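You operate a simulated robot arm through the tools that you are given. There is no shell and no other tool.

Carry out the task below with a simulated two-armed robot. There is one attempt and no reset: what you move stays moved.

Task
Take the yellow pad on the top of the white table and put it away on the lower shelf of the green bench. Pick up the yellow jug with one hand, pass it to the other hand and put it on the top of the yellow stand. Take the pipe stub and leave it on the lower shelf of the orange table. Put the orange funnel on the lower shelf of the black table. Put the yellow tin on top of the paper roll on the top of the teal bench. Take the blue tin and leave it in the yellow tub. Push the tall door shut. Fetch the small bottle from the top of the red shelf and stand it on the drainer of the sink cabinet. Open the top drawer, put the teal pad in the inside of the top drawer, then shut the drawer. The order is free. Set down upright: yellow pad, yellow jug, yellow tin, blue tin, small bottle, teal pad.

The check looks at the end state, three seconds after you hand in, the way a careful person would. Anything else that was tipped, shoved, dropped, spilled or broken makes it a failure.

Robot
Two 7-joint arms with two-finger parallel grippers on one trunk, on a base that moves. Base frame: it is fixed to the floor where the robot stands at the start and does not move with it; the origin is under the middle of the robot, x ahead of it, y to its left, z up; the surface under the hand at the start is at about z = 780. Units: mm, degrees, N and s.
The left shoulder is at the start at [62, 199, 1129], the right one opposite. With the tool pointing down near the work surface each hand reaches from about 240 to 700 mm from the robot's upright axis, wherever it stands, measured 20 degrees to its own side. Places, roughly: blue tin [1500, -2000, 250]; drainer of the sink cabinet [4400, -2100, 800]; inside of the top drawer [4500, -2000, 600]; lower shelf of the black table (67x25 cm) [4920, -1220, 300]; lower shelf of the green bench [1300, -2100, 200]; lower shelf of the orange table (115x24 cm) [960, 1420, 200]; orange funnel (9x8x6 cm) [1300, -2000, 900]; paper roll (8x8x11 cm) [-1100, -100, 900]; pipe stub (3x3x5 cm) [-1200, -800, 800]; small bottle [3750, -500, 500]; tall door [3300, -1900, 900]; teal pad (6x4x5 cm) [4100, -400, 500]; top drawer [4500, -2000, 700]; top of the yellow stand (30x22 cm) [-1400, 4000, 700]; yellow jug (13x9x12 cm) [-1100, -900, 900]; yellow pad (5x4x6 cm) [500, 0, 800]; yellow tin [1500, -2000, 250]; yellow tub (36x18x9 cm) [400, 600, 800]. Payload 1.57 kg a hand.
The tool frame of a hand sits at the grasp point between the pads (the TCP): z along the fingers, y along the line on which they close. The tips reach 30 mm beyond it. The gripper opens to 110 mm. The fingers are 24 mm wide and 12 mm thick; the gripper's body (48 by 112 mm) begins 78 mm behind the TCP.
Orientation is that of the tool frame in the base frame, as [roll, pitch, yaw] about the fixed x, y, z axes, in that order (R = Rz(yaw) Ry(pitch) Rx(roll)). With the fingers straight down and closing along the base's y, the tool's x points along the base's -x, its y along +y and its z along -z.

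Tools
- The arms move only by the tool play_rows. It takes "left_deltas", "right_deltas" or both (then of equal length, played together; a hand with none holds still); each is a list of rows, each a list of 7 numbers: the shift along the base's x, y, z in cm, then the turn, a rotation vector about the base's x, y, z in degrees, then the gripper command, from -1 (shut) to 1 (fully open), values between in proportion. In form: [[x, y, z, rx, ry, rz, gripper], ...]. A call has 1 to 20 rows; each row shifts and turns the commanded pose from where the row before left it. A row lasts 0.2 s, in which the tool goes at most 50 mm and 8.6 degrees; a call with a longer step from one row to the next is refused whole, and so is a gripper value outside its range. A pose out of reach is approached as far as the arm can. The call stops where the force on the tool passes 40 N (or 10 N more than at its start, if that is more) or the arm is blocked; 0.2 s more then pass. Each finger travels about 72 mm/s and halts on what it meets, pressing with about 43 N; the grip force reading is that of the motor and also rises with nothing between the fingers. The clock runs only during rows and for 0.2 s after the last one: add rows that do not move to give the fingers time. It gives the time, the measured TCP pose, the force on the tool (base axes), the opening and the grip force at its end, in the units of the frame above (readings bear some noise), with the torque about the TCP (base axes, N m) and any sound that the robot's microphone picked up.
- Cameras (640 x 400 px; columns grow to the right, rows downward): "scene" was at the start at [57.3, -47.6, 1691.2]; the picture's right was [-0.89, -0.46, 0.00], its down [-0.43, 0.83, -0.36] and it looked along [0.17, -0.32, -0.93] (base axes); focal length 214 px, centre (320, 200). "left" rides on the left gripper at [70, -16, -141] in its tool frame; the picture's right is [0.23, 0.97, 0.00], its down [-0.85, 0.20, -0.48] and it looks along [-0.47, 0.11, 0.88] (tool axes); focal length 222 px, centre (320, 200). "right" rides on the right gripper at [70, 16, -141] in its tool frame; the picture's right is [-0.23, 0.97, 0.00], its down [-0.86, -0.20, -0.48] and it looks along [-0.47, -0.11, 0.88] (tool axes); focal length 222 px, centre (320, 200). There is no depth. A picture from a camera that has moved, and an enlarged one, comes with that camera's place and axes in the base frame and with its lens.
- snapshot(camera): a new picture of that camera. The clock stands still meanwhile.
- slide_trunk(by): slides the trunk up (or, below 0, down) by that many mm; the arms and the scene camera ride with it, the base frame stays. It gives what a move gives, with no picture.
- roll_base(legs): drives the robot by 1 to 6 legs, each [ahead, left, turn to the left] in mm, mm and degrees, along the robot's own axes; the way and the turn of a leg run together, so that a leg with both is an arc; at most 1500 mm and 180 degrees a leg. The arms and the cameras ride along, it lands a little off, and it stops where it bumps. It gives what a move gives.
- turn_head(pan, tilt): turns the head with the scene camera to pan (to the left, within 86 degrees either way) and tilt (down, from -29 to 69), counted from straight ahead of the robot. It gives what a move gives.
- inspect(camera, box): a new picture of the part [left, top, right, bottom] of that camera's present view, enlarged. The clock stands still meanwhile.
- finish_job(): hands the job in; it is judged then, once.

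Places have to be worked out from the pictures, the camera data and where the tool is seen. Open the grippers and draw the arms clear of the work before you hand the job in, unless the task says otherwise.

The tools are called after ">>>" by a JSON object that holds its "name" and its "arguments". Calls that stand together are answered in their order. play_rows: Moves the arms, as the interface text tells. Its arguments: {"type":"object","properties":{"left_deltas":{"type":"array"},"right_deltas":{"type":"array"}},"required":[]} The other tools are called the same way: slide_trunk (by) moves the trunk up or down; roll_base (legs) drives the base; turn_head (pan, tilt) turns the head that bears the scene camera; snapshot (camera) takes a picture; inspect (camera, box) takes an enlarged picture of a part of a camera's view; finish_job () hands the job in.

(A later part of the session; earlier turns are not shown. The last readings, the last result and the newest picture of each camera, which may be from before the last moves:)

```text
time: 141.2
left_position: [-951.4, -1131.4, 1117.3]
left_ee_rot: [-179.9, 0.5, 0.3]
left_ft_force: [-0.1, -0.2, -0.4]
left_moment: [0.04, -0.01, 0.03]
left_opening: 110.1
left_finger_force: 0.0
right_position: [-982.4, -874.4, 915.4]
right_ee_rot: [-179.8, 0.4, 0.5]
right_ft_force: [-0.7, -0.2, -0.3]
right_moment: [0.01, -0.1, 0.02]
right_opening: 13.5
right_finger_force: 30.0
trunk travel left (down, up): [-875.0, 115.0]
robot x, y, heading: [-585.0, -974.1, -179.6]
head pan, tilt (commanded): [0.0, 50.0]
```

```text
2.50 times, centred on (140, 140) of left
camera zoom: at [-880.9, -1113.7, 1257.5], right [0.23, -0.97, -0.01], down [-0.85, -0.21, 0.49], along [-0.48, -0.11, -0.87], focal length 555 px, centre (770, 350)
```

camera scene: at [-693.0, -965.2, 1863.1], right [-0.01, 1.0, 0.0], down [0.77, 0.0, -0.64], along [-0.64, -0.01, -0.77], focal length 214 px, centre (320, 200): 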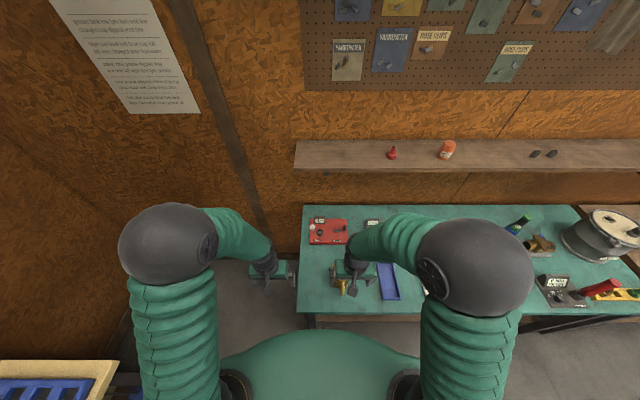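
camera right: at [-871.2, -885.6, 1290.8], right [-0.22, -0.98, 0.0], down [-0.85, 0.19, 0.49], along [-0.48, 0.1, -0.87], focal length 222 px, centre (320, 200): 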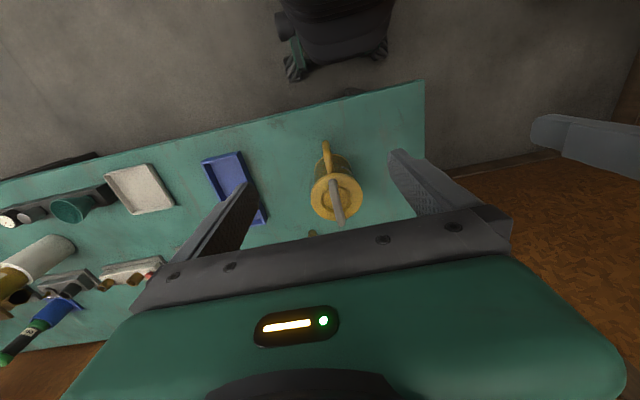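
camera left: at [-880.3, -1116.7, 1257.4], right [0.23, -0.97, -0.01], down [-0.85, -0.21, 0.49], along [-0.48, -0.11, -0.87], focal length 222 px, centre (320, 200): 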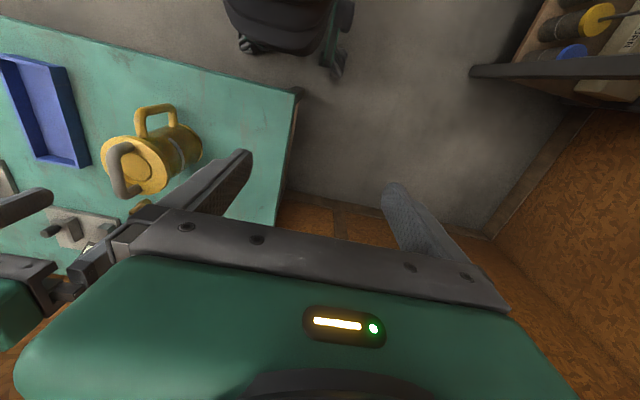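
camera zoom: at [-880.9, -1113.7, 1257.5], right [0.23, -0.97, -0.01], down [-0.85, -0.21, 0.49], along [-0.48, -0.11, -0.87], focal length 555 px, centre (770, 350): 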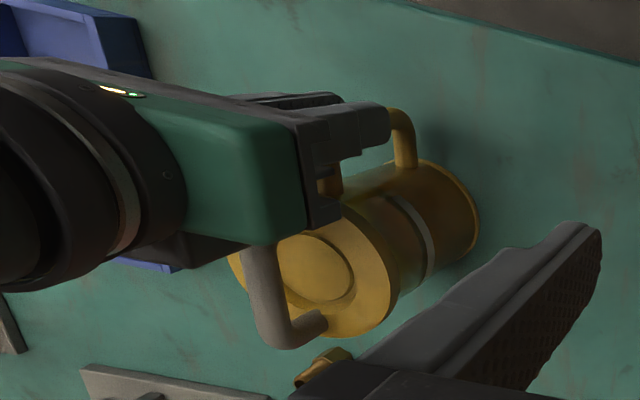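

Held at 13.5 mm with no sound. I lift 20 mm and check weight and tilt.

>>> {"name": "play_rows", "arguments": {"right_deltas": [[0, 0, 0.5, 0, 0, 0, -1], [0, 0, 0.5, 0, 0, 0, -1], [0, 0, 1, 0, 0, 0, -1], [0, 0, 0, 0, 0, 0, -1], [0, 0, 0, 0, 0, 0, -1]]}}

>>> {"name": "inspect", "arguments": {"camera": "left", "box": [40, 60, 240, 220]}}

>>> {"name": "inspect", "arguments": {"camera": "scene", "box": [290, 200, 430, 320]}}

```text
time: 142.4
left_position: [-952.0, -1130.5, 1117.1]
left_ee_rot: [-179.8, 0.6, 0.4]
left_ft_force: [0.0, 0.5, 0.3]
left_moment: [-0.01, -0.01, -0.01]
left_opening: 110.0
left_finger_force: 0.1
right_position: [-982.5, -872.8, 935.2]
right_ee_rot: [-179.7, 0.5, 0.5]
right_ft_force: [-0.3, 0.5, -1.2]
right_moment: [-0.02, -0.07, 0.01]
right_opening: 13.5
right_finger_force: 30.6
trunk travel left (down, up): [-875.0, 115.0]
robot x, y, heading: [-581.3, -970.5, -180.0]
head pan, tilt (commanded): [0.0, 50.0]
```

```text
2.50 times, centred on (140, 140) of left
camera zoom: at [-880.8, -1113.7, 1257.5], right [0.23, -0.97, -0.01], down [-0.85, -0.21, 0.49], along [-0.48, -0.11, -0.87], focal length 555 px, centre (770, 350)
```

zoom: 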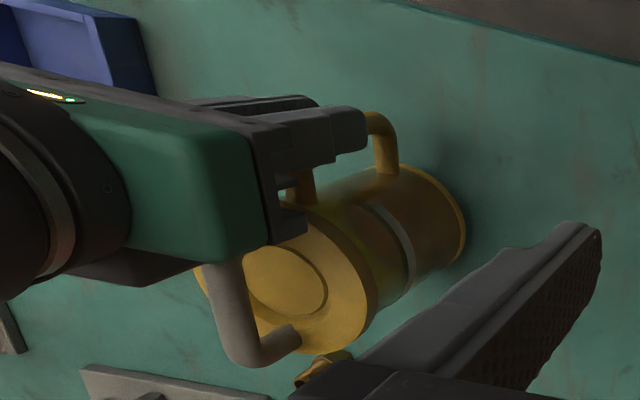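

```text
3.33 times, centred on (360, 260) of scene
camera zoom: at [-697.3, -974.5, 1862.9], right [-0.01, 1.0, 0.0], down [0.77, 0.0, -0.64], along [-0.64, 0.0, -0.77], focal length 715 px, centre (187, 0)
```

zoom: 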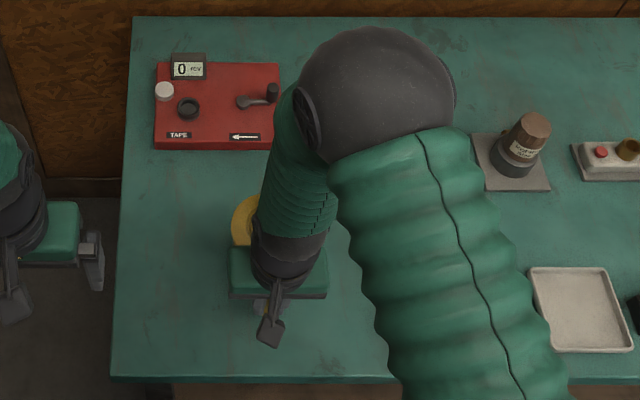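

The jug hangs steady by its side handle (it is light, ~0.12 kg). I raise it and turn it +90° about the vertical so the body faces the left hand.

>>> {"name": "play_rows", "arguments": {"right_deltas": [[0, 0, 3, 0, 0, 0, -1], [0, 0, 3, 0, 0, 0, -1], [0, 0, 3, 0, 0, 0, -1], [0, 0, 3, 0, 0, 0, -1], [0, 0, 0, 0, 0, 8.2, -1], [0, 0, 0, 0, 0, 8.2, -1], [0, 0, 0, 0, 0, 8.2, -1], [0, 0, 0, 0, 0, 8.2, -1], [0, 0, 0, 0, 0, 8.2, -1], [0, 0, 0, 0, 0, 8.2, -1], [0, 0, 0, 0, 0, 8.2, -1], [0, 0, 0, 0, 0, 8.2, -1], [0, 0, 0, 0, 0, 8.2, -1], [0, 0, 0, 0, 0, 8.2, -1], [0, 0, 0, 0, 0, 8, -1], [0, 0, 0, 0, 0, 0, -1]]}}

>>> {"name": "snapshot", "arguments": {"camera": "scene"}}

>>> {"name": "snapshot", "arguments": {"camera": "left"}}

```text
time: 145.8
left_position: [-953.3, -1129.8, 1116.5]
left_ee_rot: [-180.0, 0.7, 0.4]
left_ft_force: [-1.1, 0.4, 0.1]
left_moment: [0.0, 0.02, -0.03]
left_opening: 110.1
left_finger_force: 0.0
right_position: [-982.0, -872.7, 1056.1]
right_ee_rot: [-179.8, 0.5, 90.5]
right_ft_force: [0.0, -0.7, -1.4]
right_moment: [0.07, -0.02, -0.05]
right_opening: 13.4
right_finger_force: 30.2
trunk travel left (down, up): [-875.0, 115.0]
robot x, y, heading: [-584.7, -976.2, -179.5]
head pan, tilt (commanded): [0.0, 50.0]
```

```text
taken
camera scene: at [-697.0, -974.2, 1862.9], right [-0.01, 1.0, 0.0], down [0.77, 0.0, -0.64], along [-0.64, 0.0, -0.77], focal length 214 px, centre (320, 200)
```

scene: 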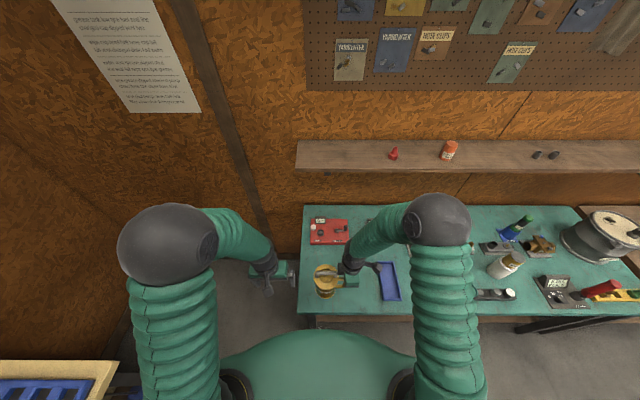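

```text
taken
camera left: at [-880.7, -1113.4, 1257.6], right [0.23, -0.97, -0.01], down [-0.85, -0.21, 0.49], along [-0.48, -0.11, -0.87], focal length 222 px, centre (320, 200)
```

left: 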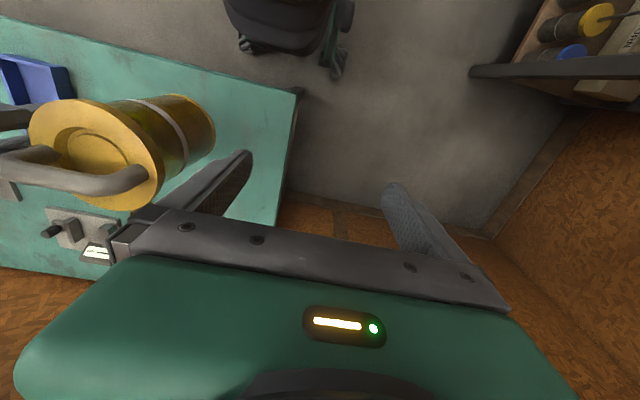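

The jug is now turned with its handle to the right hand, axis near (-982, -949), body spanning z≈955–1080. I rotate the left hand (yaw +90°, then tilt 65°) so it points at the jug from the left.

>>> {"name": "play_rows", "arguments": {"left_deltas": [[-0.3, -1, 0, 0, 0, 8.2, 1], [-0.3, -1, 0, 0, 0, 8.2, 1], [-0.3, 0, 0, 0, 0, 8.2, 1], [-0.3, 0, 0, 0, 0, 8.2, 1], [-0.3, 0, 0, 0, 0, 8.2, 1], [-0.3, 0, 0, 0, 0, 8.2, 1], [-0.3, 0, 0, 0, 0, 8.2, 1], [-0.3, 0, 0, 0, 0, 8.2, 1], [-0.3, 0, 0, 0, 0, 8.2, 1], [-0.2, 0, 0, 0, 0, 8.2, 1], [0, 0, 0, 0, 0, 7.6, 1], [0, 0, 0, 8.2, 0, 0, 1], [0, 0, 0, 8.2, 0, 0, 1], [0, 0, 0, 8.2, 0, 0, 1], [0, 0, 0, 8.2, 0, 0, 1], [0, 0, 0, 8.2, 0, 0, 1], [0, 0, 0, 8.2, 0, 0, 1], [0, 0, 0, 8.2, 0, 0, 1], [0, 0, 0, 7.6, 0, 0, 1], [0, 0, 0, 0, 0, 0, 1]]}}

>>> {"name": "snapshot", "arguments": {"camera": "scene"}}

>>> {"name": "snapshot", "arguments": {"camera": "left"}}

```text
time: 150.1
left_position: [-981.1, -1152.7, 1116.1]
left_ee_rot: [-179.9, -64.5, 90.2]
left_ft_force: [-0.1, 1.2, -0.2]
left_moment: [-0.01, -0.02, -0.01]
left_opening: 109.9
left_finger_force: 0.1
right_position: [-983.3, -872.7, 1055.9]
right_ee_rot: [-179.9, 0.6, 90.4]
right_ft_force: [-0.4, -0.3, -1.4]
right_moment: [0.06, 0.01, -0.01]
right_opening: 13.5
right_finger_force: 30.1
trunk travel left (down, up): [-875.0, 115.0]
robot x, y, heading: [-586.1, -973.7, -179.7]
head pan, tilt (commanded): [0.0, 50.0]
```

```text
taken
camera scene: at [-697.2, -976.6, 1862.9], right [-0.01, 1.0, 0.0], down [0.77, 0.01, -0.64], along [-0.64, 0.0, -0.77], focal length 214 px, centre (320, 200)
```

scene: 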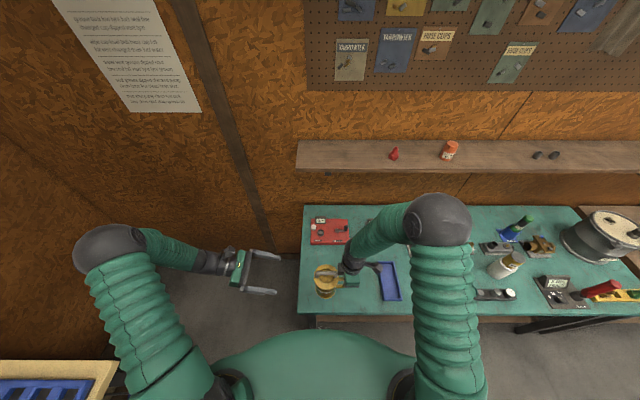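

```text
taken
camera left: at [-996.4, -1248.6, 1240.6], right [0.97, 0.1, 0.2], down [0.2, -0.8, -0.56], along [0.11, 0.59, -0.8], focal length 222 px, centre (320, 200)
```

left: 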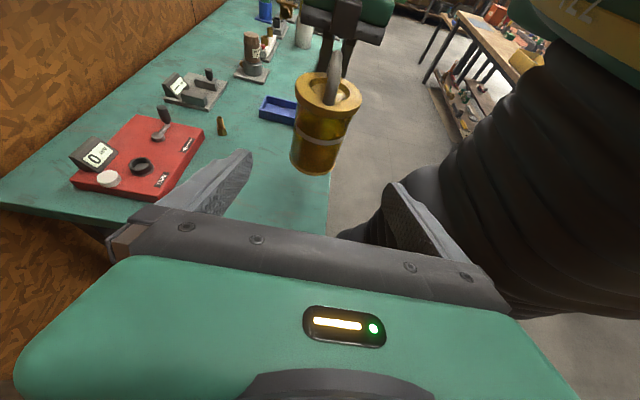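

The left camera shows the jug hanging upright right along the tool's axis. I approach along the tool direction, pausing to check.

>>> {"name": "play_rows", "arguments": {"left_deltas": [[-0.1, 3.8, -2.2, 0, 0, 0, 1], [-0.1, 3.8, -2.2, 0, 0, 0, 1], [-0.1, 3.8, -2.2, 0, 0, 0, 1], [0, 0, 0, 0, 0, 0, 1]]}}

>>> {"name": "snapshot", "arguments": {"camera": "left"}}

>>> {"name": "snapshot", "arguments": {"camera": "right"}}

```text
time: 151.1
left_position: [-982.5, -1036.4, 1048.3]
left_ee_rot: [-180.0, -64.3, 90.0]
left_ft_force: [-0.9, -0.9, 0.2]
left_moment: [0.03, 0.0, 0.01]
left_opening: 110.1
left_finger_force: 0.1
right_position: [-982.3, -873.2, 1055.8]
right_ee_rot: [-179.9, 0.5, 90.5]
right_ft_force: [0.1, -0.4, -1.4]
right_moment: [0.05, 0.01, -0.01]
right_opening: 13.5
right_finger_force: 29.9
trunk travel left (down, up): [-875.0, 115.0]
robot x, y, heading: [-584.8, -974.2, -179.7]
head pan, tilt (commanded): [0.0, 50.0]
```

```text
taken
camera left: at [-998.5, -1132.5, 1172.8], right [0.97, 0.1, 0.2], down [0.2, -0.8, -0.56], along [0.11, 0.59, -0.8], focal length 222 px, centre (320, 200)
```

left: 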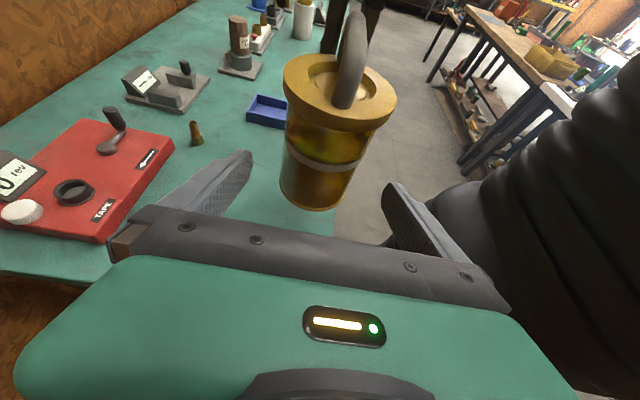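

```text
taken
camera right: at [-966.7, -802.3, 1197.1], right [0.98, -0.22, 0.0], down [-0.19, -0.85, 0.49], along [-0.11, -0.48, -0.87], focal length 222 px, centre (320, 200)
```

right: 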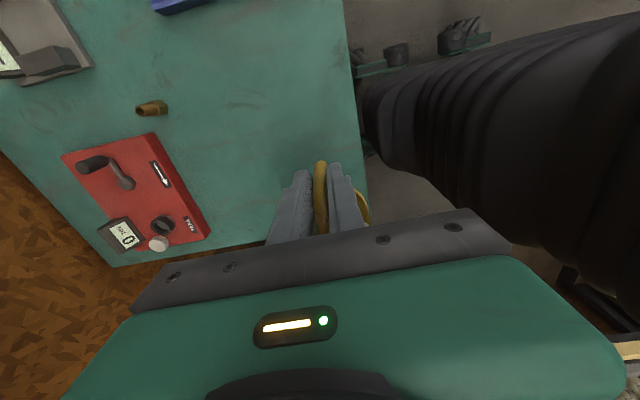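

The jug is centred between the open fingers. I complete the approach so the fingers straddle the body.

>>> {"name": "play_rows", "arguments": {"left_deltas": [[-0.1, 2.5, -1.4, 0, 0, 0, 1], [0, 2.5, -1.4, 0, 0, 0, 1], [0, 2.5, -1.4, 0, 0, 0, 1], [0, 0, 0, 0, 0, 0, 1]]}}

>>> {"name": "snapshot", "arguments": {"camera": "left"}}

>>> {"name": "inspect", "arguments": {"camera": "scene", "box": [260, 220, 400, 330]}}

```text
time: 152.1
left_position: [-982.3, -961.0, 1008.2]
left_ee_rot: [-180.0, -64.2, 90.0]
left_ft_force: [0.0, 0.2, 0.3]
left_moment: [0.02, -0.01, -0.02]
left_opening: 109.8
left_finger_force: 0.0
right_position: [-982.5, -873.1, 1055.1]
right_ee_rot: [-179.9, 0.6, 90.5]
right_ft_force: [0.2, -0.7, -0.4]
right_moment: [0.07, 0.0, 0.02]
right_opening: 13.5
right_finger_force: 29.9
trunk travel left (down, up): [-875.0, 115.0]
robot x, y, heading: [-586.8, -977.4, -179.8]
head pan, tilt (commanded): [0.0, 50.0]
```

```text
taken
camera left: at [-997.9, -1057.6, 1131.1], right [0.97, 0.1, 0.2], down [0.2, -0.8, -0.56], along [0.11, 0.59, -0.8], focal length 222 px, centre (320, 200)
```

left: 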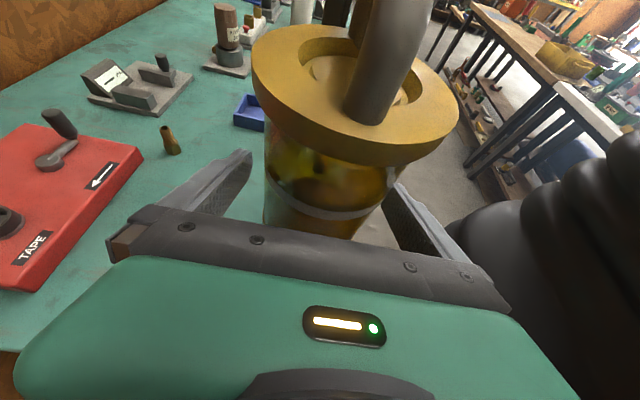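

```text
3.64 times, centred on (330, 275) of scene
camera zoom: at [-697.3, -975.0, 1862.9], right [-0.01, 1.0, 0.0], down [0.77, 0.0, -0.64], along [-0.64, 0.0, -0.77], focal length 780 px, centre (284, -73)
```

zoom: 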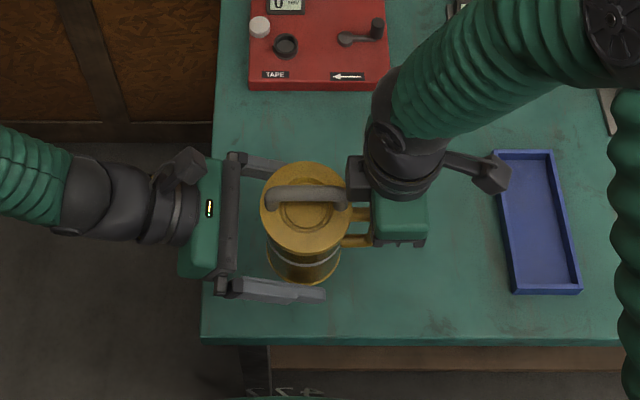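

The body sits between the left fingers and is centred. I close the left gripper while the right still holds.

>>> {"name": "play_rows", "arguments": {"left_deltas": [[0, 0, 0, 0, 0, 0, 0.7], [0, 0, 0, 0, 0, 0, 0.5], [0, 0, 0, 0, 0, 0, 0.3], [0, 0, 0, 0, 0, 0, 0.1], [0, 0, 0, 0, 0, 0, -1], [0, 0, 0, 0, 0, 0, -1]]}}

>>> {"name": "snapshot", "arguments": {"camera": "left"}}

>>> {"name": "inspect", "arguments": {"camera": "scene", "box": [260, 220, 400, 330]}}

```text
time: 153.4
left_position: [-982.1, -961.2, 1006.4]
left_ee_rot: [-180.0, -64.3, 90.1]
left_ft_force: [-0.3, -0.4, 0.6]
left_moment: [0.04, 0.03, 0.02]
left_opening: 79.0
left_finger_force: 42.0
right_position: [-983.0, -873.0, 1055.7]
right_ee_rot: [-180.0, 0.6, 90.5]
right_ft_force: [-0.7, 0.7, -1.8]
right_moment: [0.0, -0.06, 0.03]
right_opening: 13.6
right_finger_force: 29.9
trunk travel left (down, up): [-875.0, 115.0]
robot x, y, heading: [-583.0, -973.4, -179.9]
head pan, tilt (commanded): [0.0, 50.0]
```

```text
taken
camera left: at [-998.0, -1057.9, 1131.2], right [0.97, 0.1, 0.2], down [0.2, -0.8, -0.56], along [0.11, 0.59, -0.8], focal length 222 px, centre (320, 200)
```

left: 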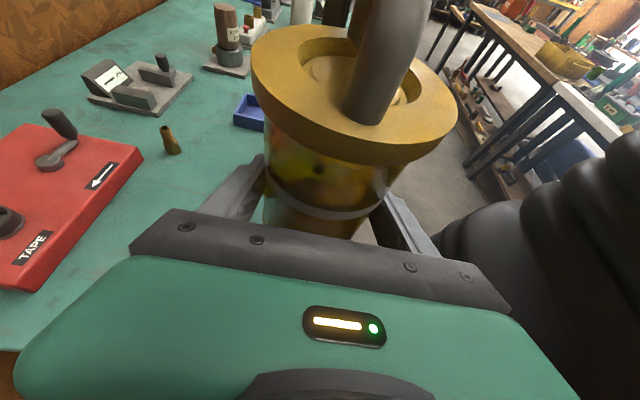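

```text
3.64 times, centred on (330, 275) of scene
camera zoom: at [-697.4, -975.1, 1862.9], right [-0.01, 1.0, 0.0], down [0.77, 0.0, -0.64], along [-0.64, 0.0, -0.77], focal length 780 px, centre (284, -73)
```

zoom: 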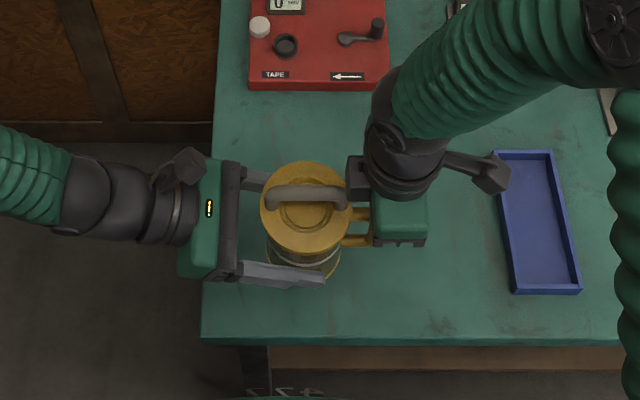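

Both hands now hold the jug. The right hand opens and rises away, leaving the jug in the left.

>>> {"name": "play_rows", "arguments": {"right_deltas": [[0, 0, 0, 0, 0, 0, -0.6], [0, 0, 0, 0, 0, 0, -0.2], [0, 0, 0, 0, 0, 0, -0.1], [0, 0, 1.5, 0, 0, 0, -0.1], [0, 0, 3, 0, 0, 0, -0.1], [0, 1, 4, 0, 0, 0, -0.1], [0, 2, 3, 0, 0, 0, -0.1], [0, 4, 2, 0, 0, 0, -0.1]], "left_deltas": [[0, 0, 0, 0, 0, 0, -1], [0, 0, 0, 0, 0, 0, -1], [0, 0, 0, 0, 0, 0, -1], [0, 0, 0, 0, 0, 0, -1], [0, 0, 0, 0, 0, 0, -1], [0, 0, 0, 0, 0, 0, -1], [0, 0, 0, 0, 0, 0, -1], [0, 0, 0, 0, 0, 0, -1]]}}

>>> {"name": "snapshot", "arguments": {"camera": "left"}}

>>> {"name": "snapshot", "arguments": {"camera": "scene"}}

```text
time: 155.2
left_position: [-982.0, -960.4, 1007.2]
left_ee_rot: [-180.0, -64.3, 90.1]
left_ft_force: [-0.2, -0.4, -0.6]
left_moment: [-0.04, 0.01, -0.03]
left_opening: 79.2
left_finger_force: 43.1
right_position: [-982.1, -802.7, 1190.5]
right_ee_rot: [-180.0, 0.7, 90.5]
right_ft_force: [-0.2, -0.3, 0.3]
right_moment: [0.0, 0.02, -0.02]
right_opening: 49.5
right_finger_force: 0.0
trunk travel left (down, up): [-875.0, 115.0]
robot x, y, heading: [-585.3, -973.1, -179.6]
head pan, tilt (commanded): [0.0, 50.0]
```

```text
taken
camera left: at [-997.3, -1056.3, 1131.6], right [0.97, 0.1, 0.2], down [0.2, -0.8, -0.56], along [0.11, 0.59, -0.8], focal length 222 px, centre (320, 200)
```

left: 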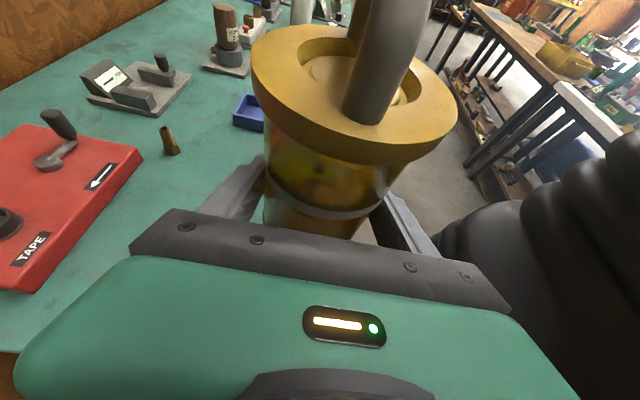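

```text
taken
camera scene: at [-695.7, -972.2, 1862.9], right [-0.01, 1.0, 0.0], down [0.77, 0.0, -0.64], along [-0.64, 0.0, -0.77], focal length 214 px, centre (320, 200)
```

scene: 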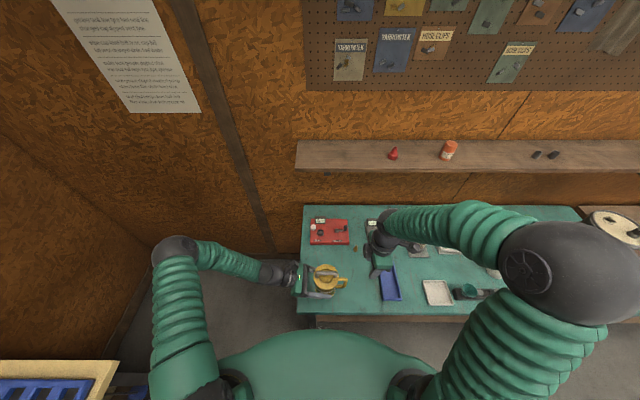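

The handover worked: the jug hangs in the left hand alone. Now the right hand turns back and moves above the pipe stub.

>>> {"name": "play_rows", "arguments": {"right_deltas": [[-1, 0.6, 0, 0, 0, -8.2, 0.3], [-2, 0.5, 0, 0, 0, -8.2, 0.3], [-2, 0, -1, 0, 0, -8.2, 0.3], [-2, 0, -1, 0, 0, -8.2, 0.3], [-2, 0, -1, 0, 0, -8.2, 0.3], [-2, 0, -1, 0, 0, -8.2, 0.3], [-2, 0, -1, 0, 0, -8.2, 0.3], [-2, 0, -1, 0, 0, -8.2, 0.3], [-2, 0, -1.5, 0, 0, -8.2, 0.3], [-2, 0, -1.5, 0, 0, -8.2, 0.3], [-2, 0, -1.5, 0, 0, -8, 0.3], [-1, 0, -1, 0, 0, 0, 0.3], [0, 0, 0, 0, 0, 0, 0.3]]}}

>>> {"name": "snapshot", "arguments": {"camera": "right"}}

>>> {"name": "snapshot", "arguments": {"camera": "left"}}

```text
time: 158.1
left_position: [-982.0, -962.2, 1007.6]
left_ee_rot: [180.0, -64.3, 90.1]
left_ft_force: [0.0, -0.1, 0.2]
left_moment: [-0.02, 0.0, 0.01]
left_opening: 78.9
left_finger_force: 42.9
right_position: [-1201.8, -791.2, 1074.6]
right_ee_rot: [-179.8, 0.5, 0.4]
right_ft_force: [0.0, 0.4, -0.7]
right_moment: [0.02, -0.02, -0.03]
right_opening: 71.6
right_finger_force: 0.1
trunk travel left (down, up): [-875.0, 115.0]
robot x, y, heading: [-583.5, -974.6, -179.8]
head pan, tilt (commanded): [0.0, 50.0]
```

```text
taken
camera right: at [-1131.8, -808.6, 1215.6], right [-0.22, -0.98, 0.0], down [-0.85, 0.19, 0.49], along [-0.47, 0.11, -0.87], focal length 222 px, centre (320, 200)
```

right: 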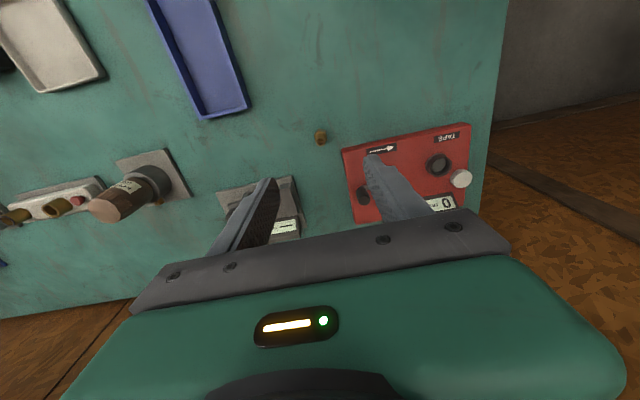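

```text
taken
camera left: at [-997.6, -1057.7, 1131.4], right [0.97, 0.1, 0.2], down [0.2, -0.8, -0.56], along [0.11, 0.59, -0.8], focal length 222 px, centre (320, 200)
```

left: 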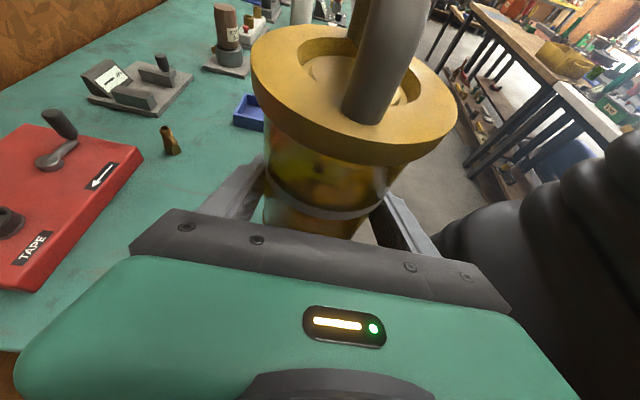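

The stub is nearly beneath the hand, at about (-1224, -786). I go lower and zoom in.

>>> {"name": "play_rows", "arguments": {"right_deltas": [[-1, 0.2, -4, 0, 0, 0, 0.3], [-1, 0.2, -4, 0, 0, 0, 0.3], [0, 0, -4.5, 0, 0, 0, 0.3], [0, 0, -2, 0, 0, 0, 0.3], [0, 0, 0, 0, 0, 0, 0.3]]}}

>>> {"name": "inspect", "arguments": {"camera": "right", "box": [220, 60, 420, 240]}}

```text
time: 159.2
left_position: [-982.3, -960.2, 1006.7]
left_ee_rot: [-179.9, -64.3, 90.1]
left_ft_force: [0.2, 0.4, -0.5]
left_moment: [0.01, -0.05, 0.01]
left_opening: 79.1
left_finger_force: 43.3
right_position: [-1220.6, -787.9, 930.3]
right_ee_rot: [-179.8, 0.6, 0.5]
right_ft_force: [0.2, 0.3, -0.6]
right_moment: [0.02, 0.0, 0.0]
right_opening: 71.5
right_finger_force: 0.2
trunk travel left (down, up): [-875.0, 115.0]
robot x, y, heading: [-585.0, -973.3, -179.7]
head pan, tilt (commanded): [0.0, 50.0]
```

```text
2.22 times, centred on (320, 150) of right
camera zoom: at [-1151.4, -803.7, 1072.7], right [-0.22, -0.98, 0.0], down [-0.85, 0.19, 0.49], along [-0.47, 0.11, -0.87], focal length 494 px, centre (320, 311)
```

zoom: 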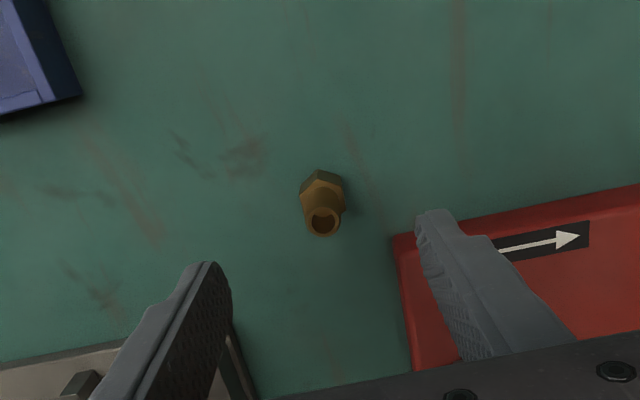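

The stub stands upright; it needs only a (+4, -2) mm trim. I narrow the fingers, descend to z≈852 and grip it.

>>> {"name": "play_rows", "arguments": {"right_deltas": [[0.4, -0.15, -2, 0, 0, 0, -0.1], [0, 0, -3, 0, 0, 0, -0.1], [0, 0, -2.8, 0, 0, 0, -0.1], [0, 0, 0, 0, 0, 0, -0.1], [0, 0, 0, 0, 0, 0, -1], [0, 0, 0, 0, 0, 0, -1], [0, 0, 0, 0, 0, 0, -1]]}}

>>> {"name": "inspect", "arguments": {"camera": "right", "box": [220, 60, 420, 240]}}

```text
time: 160.8
left_position: [-982.3, -961.5, 1007.2]
left_ee_rot: [180.0, -64.3, 90.0]
left_ft_force: [-0.6, 0.5, -0.5]
left_moment: [-0.02, 0.0, 0.01]
left_opening: 79.1
left_finger_force: 43.4
right_position: [-1207.5, -790.7, 851.5]
right_ee_rot: [-179.8, 0.5, 0.5]
right_ft_force: [-0.8, 0.4, 0.1]
right_moment: [-0.02, 0.01, -0.02]
right_opening: 22.1
right_finger_force: 35.1
right hand out of reach, approached as far as the arm can: row 3
trunk travel left (down, up): [-875.0, 115.0]
robot x, y, heading: [-584.1, -974.9, -179.8]
head pan, tilt (commanded): [0.0, 50.0]
```

```text
2.22 times, centred on (320, 150) of right
camera zoom: at [-1137.2, -807.5, 994.6], right [-0.22, -0.98, 0.0], down [-0.85, 0.19, 0.49], along [-0.47, 0.11, -0.87], focal length 494 px, centre (320, 311)
```

zoom: 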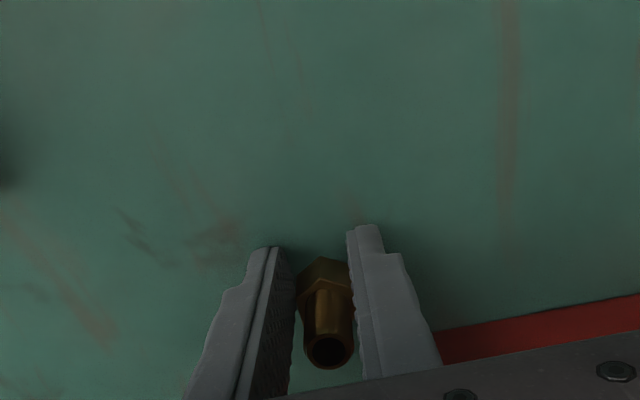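

The arm ran out of reach 9 mm short, so the grip is marginal. I open, rise, drive 35 mm closer and grip again properly.

>>> {"name": "play_rows", "arguments": {"right_deltas": [[0, 0, 0, 0, 0, 0, -0.1], [0, 0, 0, 0, 0, 0, -0.1], [0, 0, 3, 0, 0, 0, -0.1], [0, 0, 4, 0, 0, 0, -0.1], [0, 0, 0.8, 0, 0, 0, -0.1]]}}

>>> {"name": "roll_base", "arguments": {"legs": [[35, 0, 0]]}}

>>> {"name": "inspect", "arguments": {"camera": "right", "box": [220, 60, 420, 240]}}

```text
time: 162.1
left_position: [-982.2, -961.9, 1006.2]
left_ee_rot: [-179.9, -64.2, 90.1]
left_ft_force: [0.0, -0.2, 0.2]
left_moment: [0.02, -0.02, -0.01]
left_opening: 79.0
left_finger_force: 43.0
right_position: [-1206.3, -789.7, 931.8]
right_ee_rot: [-179.8, 0.6, 0.5]
right_ft_force: [0.0, 0.4, 1.0]
right_moment: [-0.01, -0.02, -0.02]
right_opening: 49.3
right_finger_force: 0.1
trunk travel left (down, up): [-875.0, 115.0]
robot x, y, heading: [-582.1, -979.2, -179.7]
head pan, tilt (commanded): [0.0, 50.0]
```

```text
time: 162.9
left_position: [-1009.3, -961.3, 1012.0]
left_ee_rot: [-178.9, -64.3, 89.1]
left_ft_force: [-0.4, 0.1, -1.1]
left_moment: [-0.03, 0.01, 0.02]
left_opening: 79.0
left_finger_force: 43.4
right_position: [-1235.8, -790.7, 938.2]
right_ee_rot: [-179.8, 0.9, 0.3]
right_ft_force: [0.8, 0.3, 0.2]
right_moment: [0.0, 0.08, 0.01]
right_opening: 49.6
right_finger_force: 0.1
trunk travel left (down, up): [-875.0, 115.0]
robot x, y, heading: [-620.7, -974.0, -179.6]
head pan, tilt (commanded): [0.0, 50.0]
```

```text
2.22 times, centred on (320, 150) of right
camera zoom: at [-1163.6, -806.5, 1078.7], right [-0.22, -0.98, 0.0], down [-0.85, 0.19, 0.49], along [-0.48, 0.11, -0.87], focal length 494 px, centre (320, 311)
```

zoom: 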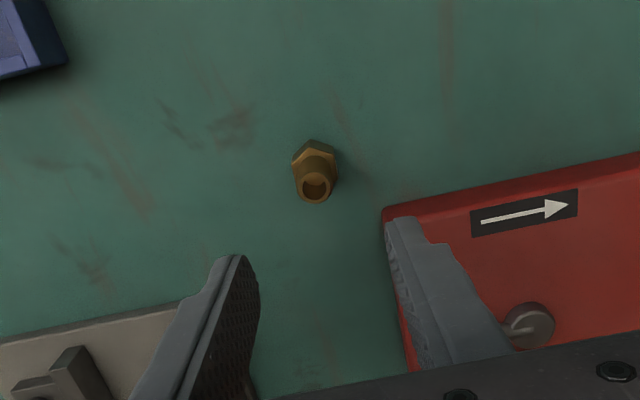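

The base is still settling; I wait a moment and re-measure.

>>> {"name": "play_rows", "arguments": {"right_deltas": [[0, 0, 0, 0, 0, 0, -0.1], [0, 0, 0, 0, 0, 0, -0.1], [0, 0, 0, 0, 0, 0, -0.1], [0, 0, 0, 0, 0, 0, -0.1]]}}

>>> {"name": "inspect", "arguments": {"camera": "right", "box": [220, 60, 420, 240]}}

```text
time: 163.9
left_position: [-1017.2, -961.3, 1006.7]
left_ee_rot: [-179.9, -64.3, 90.0]
left_ft_force: [-0.3, -0.3, -1.2]
left_moment: [-0.04, -0.01, 0.01]
left_opening: 79.1
left_finger_force: 42.8
right_position: [-1241.3, -791.0, 932.2]
right_ee_rot: [-179.9, 0.5, 0.4]
right_ft_force: [-0.3, -0.6, -1.0]
right_moment: [0.0, 0.0, 0.02]
right_opening: 49.5
right_finger_force: 0.1
trunk travel left (down, up): [-875.0, 115.0]
robot x, y, heading: [-623.7, -972.5, -179.9]
head pan, tilt (commanded): [0.0, 50.0]
```

```text
2.22 times, centred on (320, 150) of right
camera zoom: at [-1171.0, -806.4, 1074.1], right [-0.22, -0.98, 0.0], down [-0.85, 0.19, 0.49], along [-0.47, 0.11, -0.87], focal length 494 px, centre (320, 311)
```

zoom: 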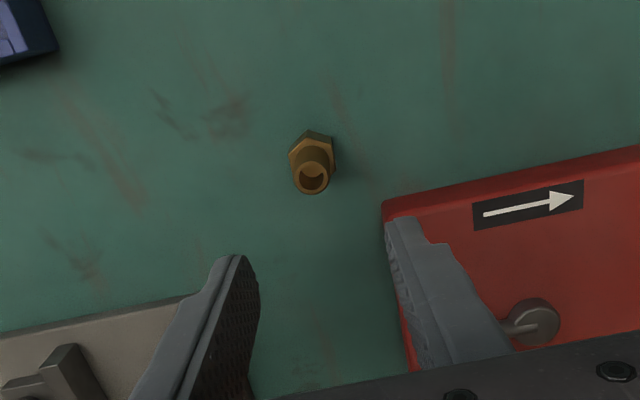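

The stub is 22 mm toward the robot from the hand axis. I correct, descend to z≈852 and grip.

>>> {"name": "play_rows", "arguments": {"right_deltas": [[2.15, -0.05, 0, 0, 0, 0, -0.1], [0, 0, -3, 0, 0, 0, -0.1], [0, 0, -3, 0, 0, 0, -0.1], [0, 0, -2, 0, 0, 0, -0.1], [0, 0, 0, 0, 0, 0, -0.1], [0, 0, 0, 0, 0, 0, -1], [0, 0, 0, 0, 0, 0, -1], [0, 0, 0, 0, 0, 0, -1]]}}

>>> {"name": "inspect", "arguments": {"camera": "right", "box": [220, 60, 420, 240]}}

```text
time: 165.7
left_position: [-1016.7, -961.2, 1007.4]
left_ee_rot: [-179.7, -64.3, 89.8]
left_ft_force: [-0.3, 0.3, -1.7]
left_moment: [-0.01, 0.02, 0.04]
left_opening: 79.0
left_finger_force: 43.0
right_position: [-1219.2, -789.4, 851.2]
right_ee_rot: [-179.8, 0.6, 0.3]
right_ft_force: [0.2, 0.0, 1.1]
right_moment: [-0.07, 0.02, -0.03]
right_opening: 22.1
right_finger_force: 34.9
trunk travel left (down, up): [-875.0, 115.0]
robot x, y, heading: [-619.5, -971.9, -179.5]
head pan, tilt (commanded): [0.0, 50.0]
```

```text
2.22 times, centred on (320, 150) of right
camera zoom: at [-1148.2, -805.4, 993.3], right [-0.22, -0.98, 0.0], down [-0.85, 0.19, 0.49], along [-0.48, 0.11, -0.87], focal length 494 px, centre (320, 311)
```

zoom: 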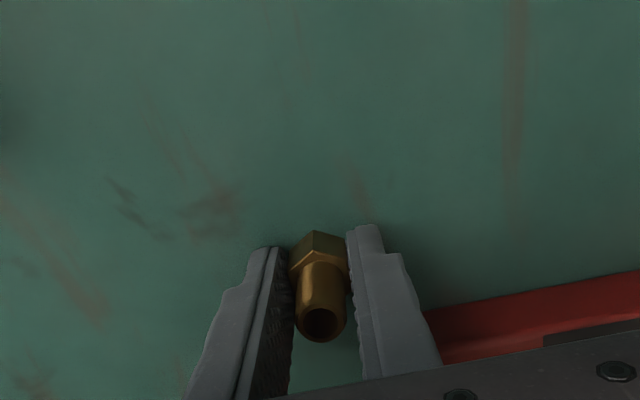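

The stub is held centrally. I lift it, draw it in, and back the robot out.

>>> {"name": "play_rows", "arguments": {"right_deltas": [[0, 0, 2, 0, 0, 0, -1], [0, 0, 4, 0, 0, 0, -1], [0, 0, 4.5, 0, 0, 0, -1], [0, 0, 4.5, 0, 0, 0, -1], [1, 0, 4.5, 0, 0, 0, -1], [4, 0, 2, 0, 0, 0, -1], [4.5, 0, 0, 0, 0, 0, -1], [4.5, 0, 0, 0, 0, 0, -1], [4.5, 0, 0, 0, 0, 0, -1], [3, 0, 0, 0, 0, 0, -1]]}}

>>> {"name": "roll_base", "arguments": {"legs": [[-270, 0, 0]]}}

>>> {"name": "snapshot", "arguments": {"camera": "scene"}}

>>> {"name": "snapshot", "arguments": {"camera": "right"}}

```text
time: 167.9
left_position: [-1015.5, -961.3, 1008.0]
left_ee_rot: [-179.6, -64.3, 89.7]
left_ft_force: [-0.5, -0.1, -1.3]
left_moment: [-0.02, -0.01, 0.03]
left_opening: 79.0
left_finger_force: 43.0
right_position: [-1001.5, -789.7, 1069.4]
right_ee_rot: [-179.8, 0.7, 0.3]
right_ft_force: [0.2, 0.7, -1.3]
right_moment: [-0.02, 0.01, 0.02]
right_opening: 22.7
right_finger_force: 34.9
trunk travel left (down, up): [-875.0, 115.0]
robot x, y, heading: [-623.4, -970.9, -179.8]
head pan, tilt (commanded): [0.0, 50.0]
```

```text
time: 169.8
left_position: [-750.6, -961.9, 1007.1]
left_ee_rot: [-180.0, -64.4, 90.4]
left_ft_force: [0.0, 0.8, -0.8]
left_moment: [-0.02, 0.0, 0.02]
left_opening: 79.2
left_finger_force: 43.3
right_position: [-739.3, -787.3, 1067.9]
right_ee_rot: [-179.8, 0.5, 0.7]
right_ft_force: [-0.4, -0.1, -1.1]
right_moment: [0.03, -0.02, 0.01]
right_opening: 22.2
right_finger_force: 34.9
trunk travel left (down, up): [-875.0, 115.0]
robot x, y, heading: [-358.1, -974.0, -179.5]
head pan, tilt (commanded): [0.0, 50.0]
```

```text
taken
camera scene: at [-471.4, -973.6, 1862.4], right [-0.01, 1.0, 0.0], down [0.77, 0.01, -0.64], along [-0.64, -0.01, -0.77], focal length 214 px, centre (320, 200)
```

scene: 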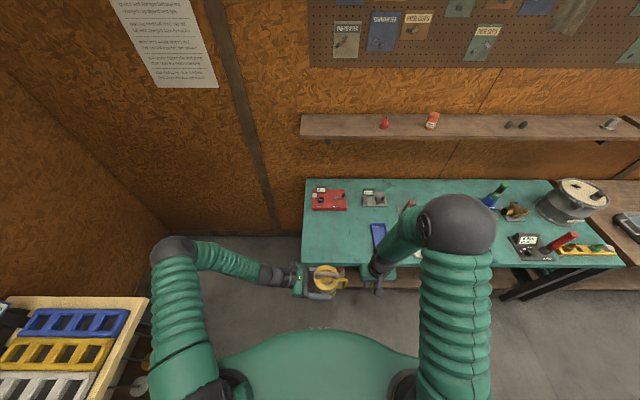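

```text
taken
camera right: at [-668.2, -804.3, 1209.5], right [-0.21, -0.98, 0.0], down [-0.85, 0.19, 0.48], along [-0.47, 0.11, -0.87], focal length 222 px, centre (320, 200)
```

right: 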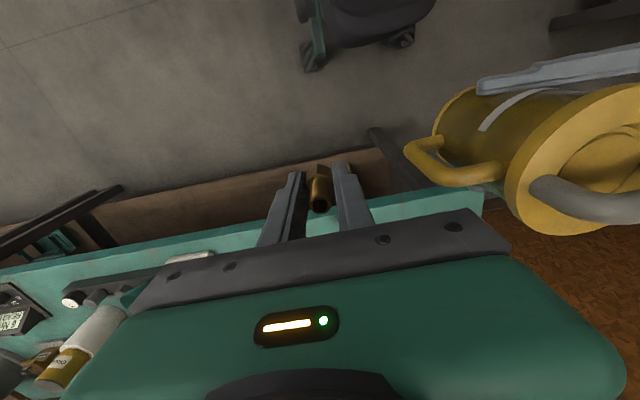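

Both items are held. I turn to face down the aisle (+y) toward the yellow stand and look ahead.

>>> {"name": "roll_base", "arguments": {"legs": [[0, 0, -90]]}}

>>> {"name": "turn_head", "arguments": {"pan": 10, "tilt": 20}}

>>> {"name": "snapshot", "arguments": {"camera": "scene"}}

```text
time: 174.1
left_position: [-329.2, -578.6, 1008.8]
left_ee_rot: [-179.6, -64.3, -1.8]
left_ft_force: [0.1, -0.1, -0.8]
left_moment: [0.03, 0.02, 0.0]
left_opening: 79.0
left_finger_force: 43.0
right_position: [-158.7, -593.2, 1069.9]
right_ee_rot: [-179.8, 0.7, -91.2]
right_ft_force: [-0.3, 0.0, -0.5]
right_moment: [-0.01, 0.05, -0.04]
right_opening: 22.1
right_finger_force: 34.9
trunk travel left (down, up): [-875.0, 115.0]
robot x, y, heading: [-353.1, -968.2, 88.9]
head pan, tilt (commanded): [0.0, 50.0]
```

```text
time: 175.1
left_position: [-329.7, -580.0, 1009.6]
left_ee_rot: [-179.3, -64.3, -2.0]
left_ft_force: [-0.3, 0.7, -1.4]
left_moment: [0.04, 0.01, 0.0]
left_opening: 79.0
left_finger_force: 43.4
right_position: [-157.3, -596.9, 1070.1]
right_ee_rot: [-179.9, 0.7, -91.0]
right_ft_force: [0.2, -0.2, 0.4]
right_moment: [-0.01, -0.02, -0.03]
right_opening: 22.3
right_finger_force: 35.2
trunk travel left (down, up): [-875.0, 115.0]
robot x, y, heading: [-350.7, -971.2, 88.7]
head pan, tilt (commanded): [10.0, 20.0]
```

```text
taken
camera scene: at [-367.9, -845.1, 1908.3], right [0.99, 0.15, 0.0], down [0.05, -0.34, -0.94], along [-0.14, 0.93, -0.35], focal length 214 px, centre (320, 200)
```

scene: 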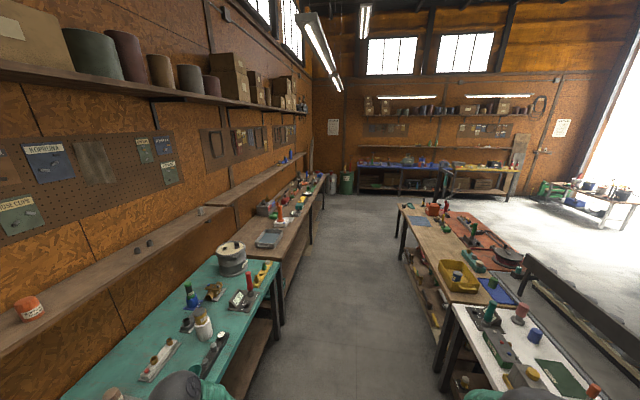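

The aisle is clear. I zoom toward the far left to find the yellow stand.

>>> {"name": "inspect", "arguments": {"camera": "scene", "box": [260, 130, 400, 220]}}

>>> {"name": "roll_base", "arguments": {"legs": [[1400, -60, 1], [1300, 0, 0]]}}

>>> {"name": "snapshot", "arguments": {"camera": "scene"}}

```text
4.44 times, centred on (330, 175) of scene
camera zoom: at [-367.9, -845.1, 1908.3], right [0.99, 0.15, 0.0], down [0.05, -0.34, -0.94], along [-0.14, 0.93, -0.35], focal length 953 px, centre (276, 311)
```

zoom: 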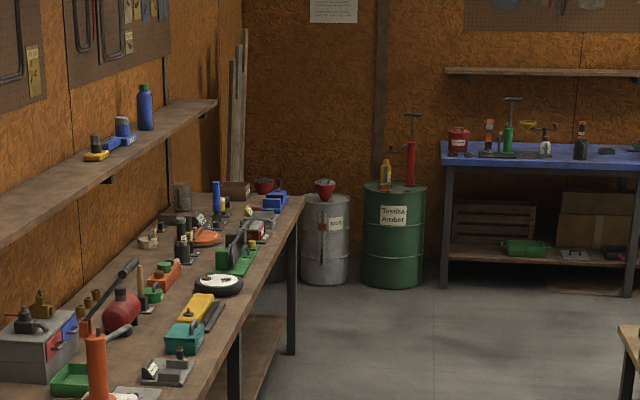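

```text
time: 188.3
left_position: [-215.1, 2155.6, 1010.5]
left_ee_rot: [-179.3, -64.3, -2.1]
left_ft_force: [-0.3, 0.4, -1.4]
left_moment: [-0.02, 0.02, 0.03]
left_opening: 78.8
left_finger_force: 43.3
right_position: [-43.8, 2138.1, 1070.8]
right_ee_rot: [-179.8, 0.7, -91.1]
right_ft_force: [-0.9, -0.8, -0.1]
right_moment: [0.0, -0.03, 0.02]
right_opening: 22.0
right_finger_force: 35.7
trunk travel left (down, up): [-875.0, 115.0]
robot x, y, heading: [-238.6, 1764.1, 88.9]
head pan, tilt (commanded): [10.0, 20.0]
```

```text
taken
camera scene: at [-252.8, 1890.2, 1908.5], right [0.99, 0.15, 0.0], down [0.05, -0.34, -0.94], along [-0.14, 0.93, -0.34], focal length 214 px, centre (320, 200)
```

scene: 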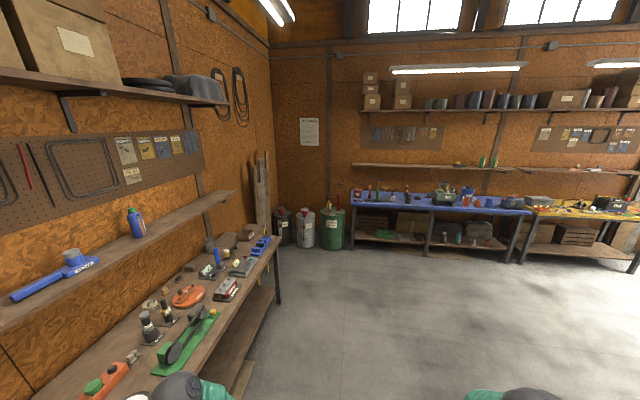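

The stand should be beyond the far end of the wooden bench, at left. I drive on and look there.

>>> {"name": "roll_base", "arguments": {"legs": [[1300, -50, 1]]}}

>>> {"name": "turn_head", "arguments": {"pan": 40, "tilt": 35}}

>>> {"name": "snapshot", "arguments": {"camera": "scene"}}

```text
time: 194.9
left_position: [-172.6, 3460.7, 1010.8]
left_ee_rot: [-179.1, -64.3, -0.2]
left_ft_force: [0.8, -0.4, -0.8]
left_moment: [-0.04, -0.01, 0.01]
left_opening: 79.1
left_finger_force: 42.9
right_position: [2.3, 3447.8, 1071.3]
right_ee_rot: [-179.8, 1.0, -89.2]
right_ft_force: [0.6, 0.6, -0.6]
right_moment: [-0.01, -0.03, 0.02]
right_opening: 22.4
right_finger_force: 34.8
trunk travel left (down, up): [-875.0, 115.0]
robot x, y, heading: [-181.0, 3074.4, 90.6]
head pan, tilt (commanded): [10.0, 20.0]
```

```text
time: 195.8
left_position: [-171.6, 3459.9, 1010.0]
left_ee_rot: [-179.2, -64.4, -0.4]
left_ft_force: [-1.0, -0.3, -1.5]
left_moment: [-0.01, 0.02, -0.02]
left_opening: 78.8
left_finger_force: 42.8
right_position: [1.7, 3446.9, 1070.6]
right_ee_rot: [-179.8, 0.9, -89.2]
right_ft_force: [-0.5, -0.7, -0.7]
right_moment: [0.02, 0.0, -0.02]
right_opening: 22.4
right_finger_force: 35.3
trunk travel left (down, up): [-875.0, 115.0]
robot x, y, heading: [-181.1, 3071.6, 90.7]
head pan, tilt (commanded): [40.0, 35.0]
```

```text
taken
camera scene: at [-240.6, 3171.2, 1884.6], right [0.76, 0.65, 0.0], down [0.37, -0.44, -0.82], along [-0.53, 0.62, -0.58], focal length 214 px, centre (320, 200)
```

scene: 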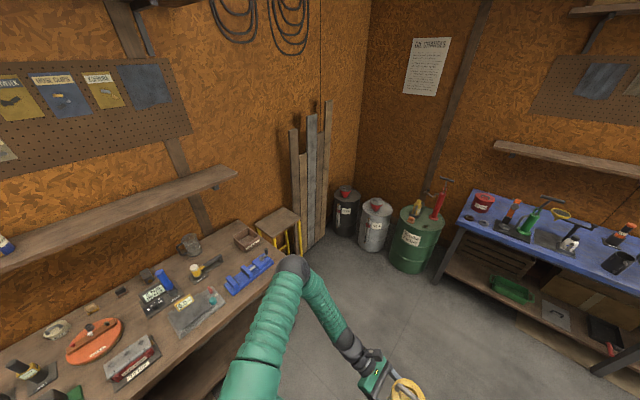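

The stand (wooden top, yellow legs) is at about (-1390, 3965), just beyond the bench's end. To keep the forearm clear of the bench I turn the left tool toward the front by about 49°.

>>> {"name": "play_rows", "arguments": {"left_deltas": [[-1, 0.5, 0, 0, 0, 8.2, -1], [-1, 0.5, 0, 0, 0, 8.2, -1], [-1, 0.5, 0, 0, 0, 8.2, -1], [-1, 0, 0, 0, 0, 8.2, -1], [-1, 0, 0, 0, 0, 8.2, -1], [-1, 0, 0, 0, 0, 8.2, -1], [0, 0, 0, 0, 0, 0, -1]]}}

>>> {"name": "turn_head", "arguments": {"pan": 0, "tilt": 55}}

>>> {"name": "snapshot", "arguments": {"camera": "scene"}}

```text
time: 197.4
left_position: [-231.5, 3473.7, 1011.3]
left_ee_rot: [-179.1, -64.3, 49.0]
left_ft_force: [-0.2, -0.3, -2.2]
left_moment: [-0.03, 0.0, 0.03]
left_opening: 79.3
left_finger_force: 43.2
right_position: [-0.7, 3447.3, 1072.6]
right_ee_rot: [-179.7, 0.9, -89.3]
right_ft_force: [-0.1, -0.5, -0.4]
right_moment: [0.02, 0.01, 0.03]
right_opening: 22.1
right_finger_force: 34.5
trunk travel left (down, up): [-875.0, 115.0]
robot x, y, heading: [-182.0, 3070.6, 90.8]
head pan, tilt (commanded): [40.0, 35.0]
heard: snap
```

```text
time: 198.5
left_position: [-230.2, 3473.5, 1011.3]
left_ee_rot: [-179.0, -64.3, 48.8]
left_ft_force: [0.2, -0.4, -1.4]
left_moment: [-0.07, 0.02, 0.02]
left_opening: 78.9
left_finger_force: 42.7
right_position: [0.6, 3447.0, 1070.3]
right_ee_rot: [-179.8, 0.9, -89.2]
right_ft_force: [-0.3, -0.2, -1.3]
right_moment: [-0.03, 0.02, -0.02]
right_opening: 22.3
right_finger_force: 35.4
trunk travel left (down, up): [-875.0, 115.0]
robot x, y, heading: [-178.5, 3067.6, 90.5]
head pan, tilt (commanded): [0.0, 55.0]
heard: snap
```

```text
taken
camera scene: at [-184.3, 3174.1, 1856.5], right [1.0, 0.01, 0.0], down [0.01, -0.82, -0.57], along [-0.01, 0.57, -0.82], focal length 214 px, centre (320, 200)
```

scene: 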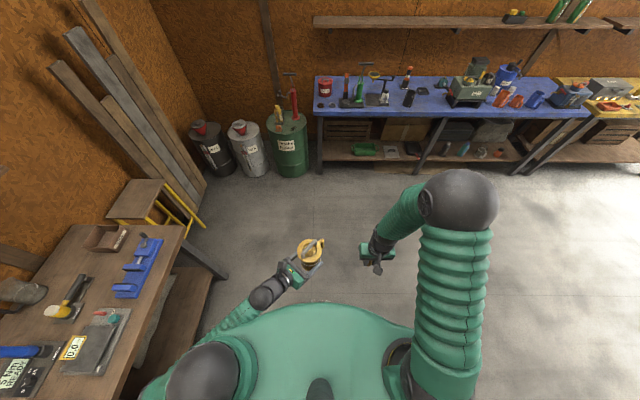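

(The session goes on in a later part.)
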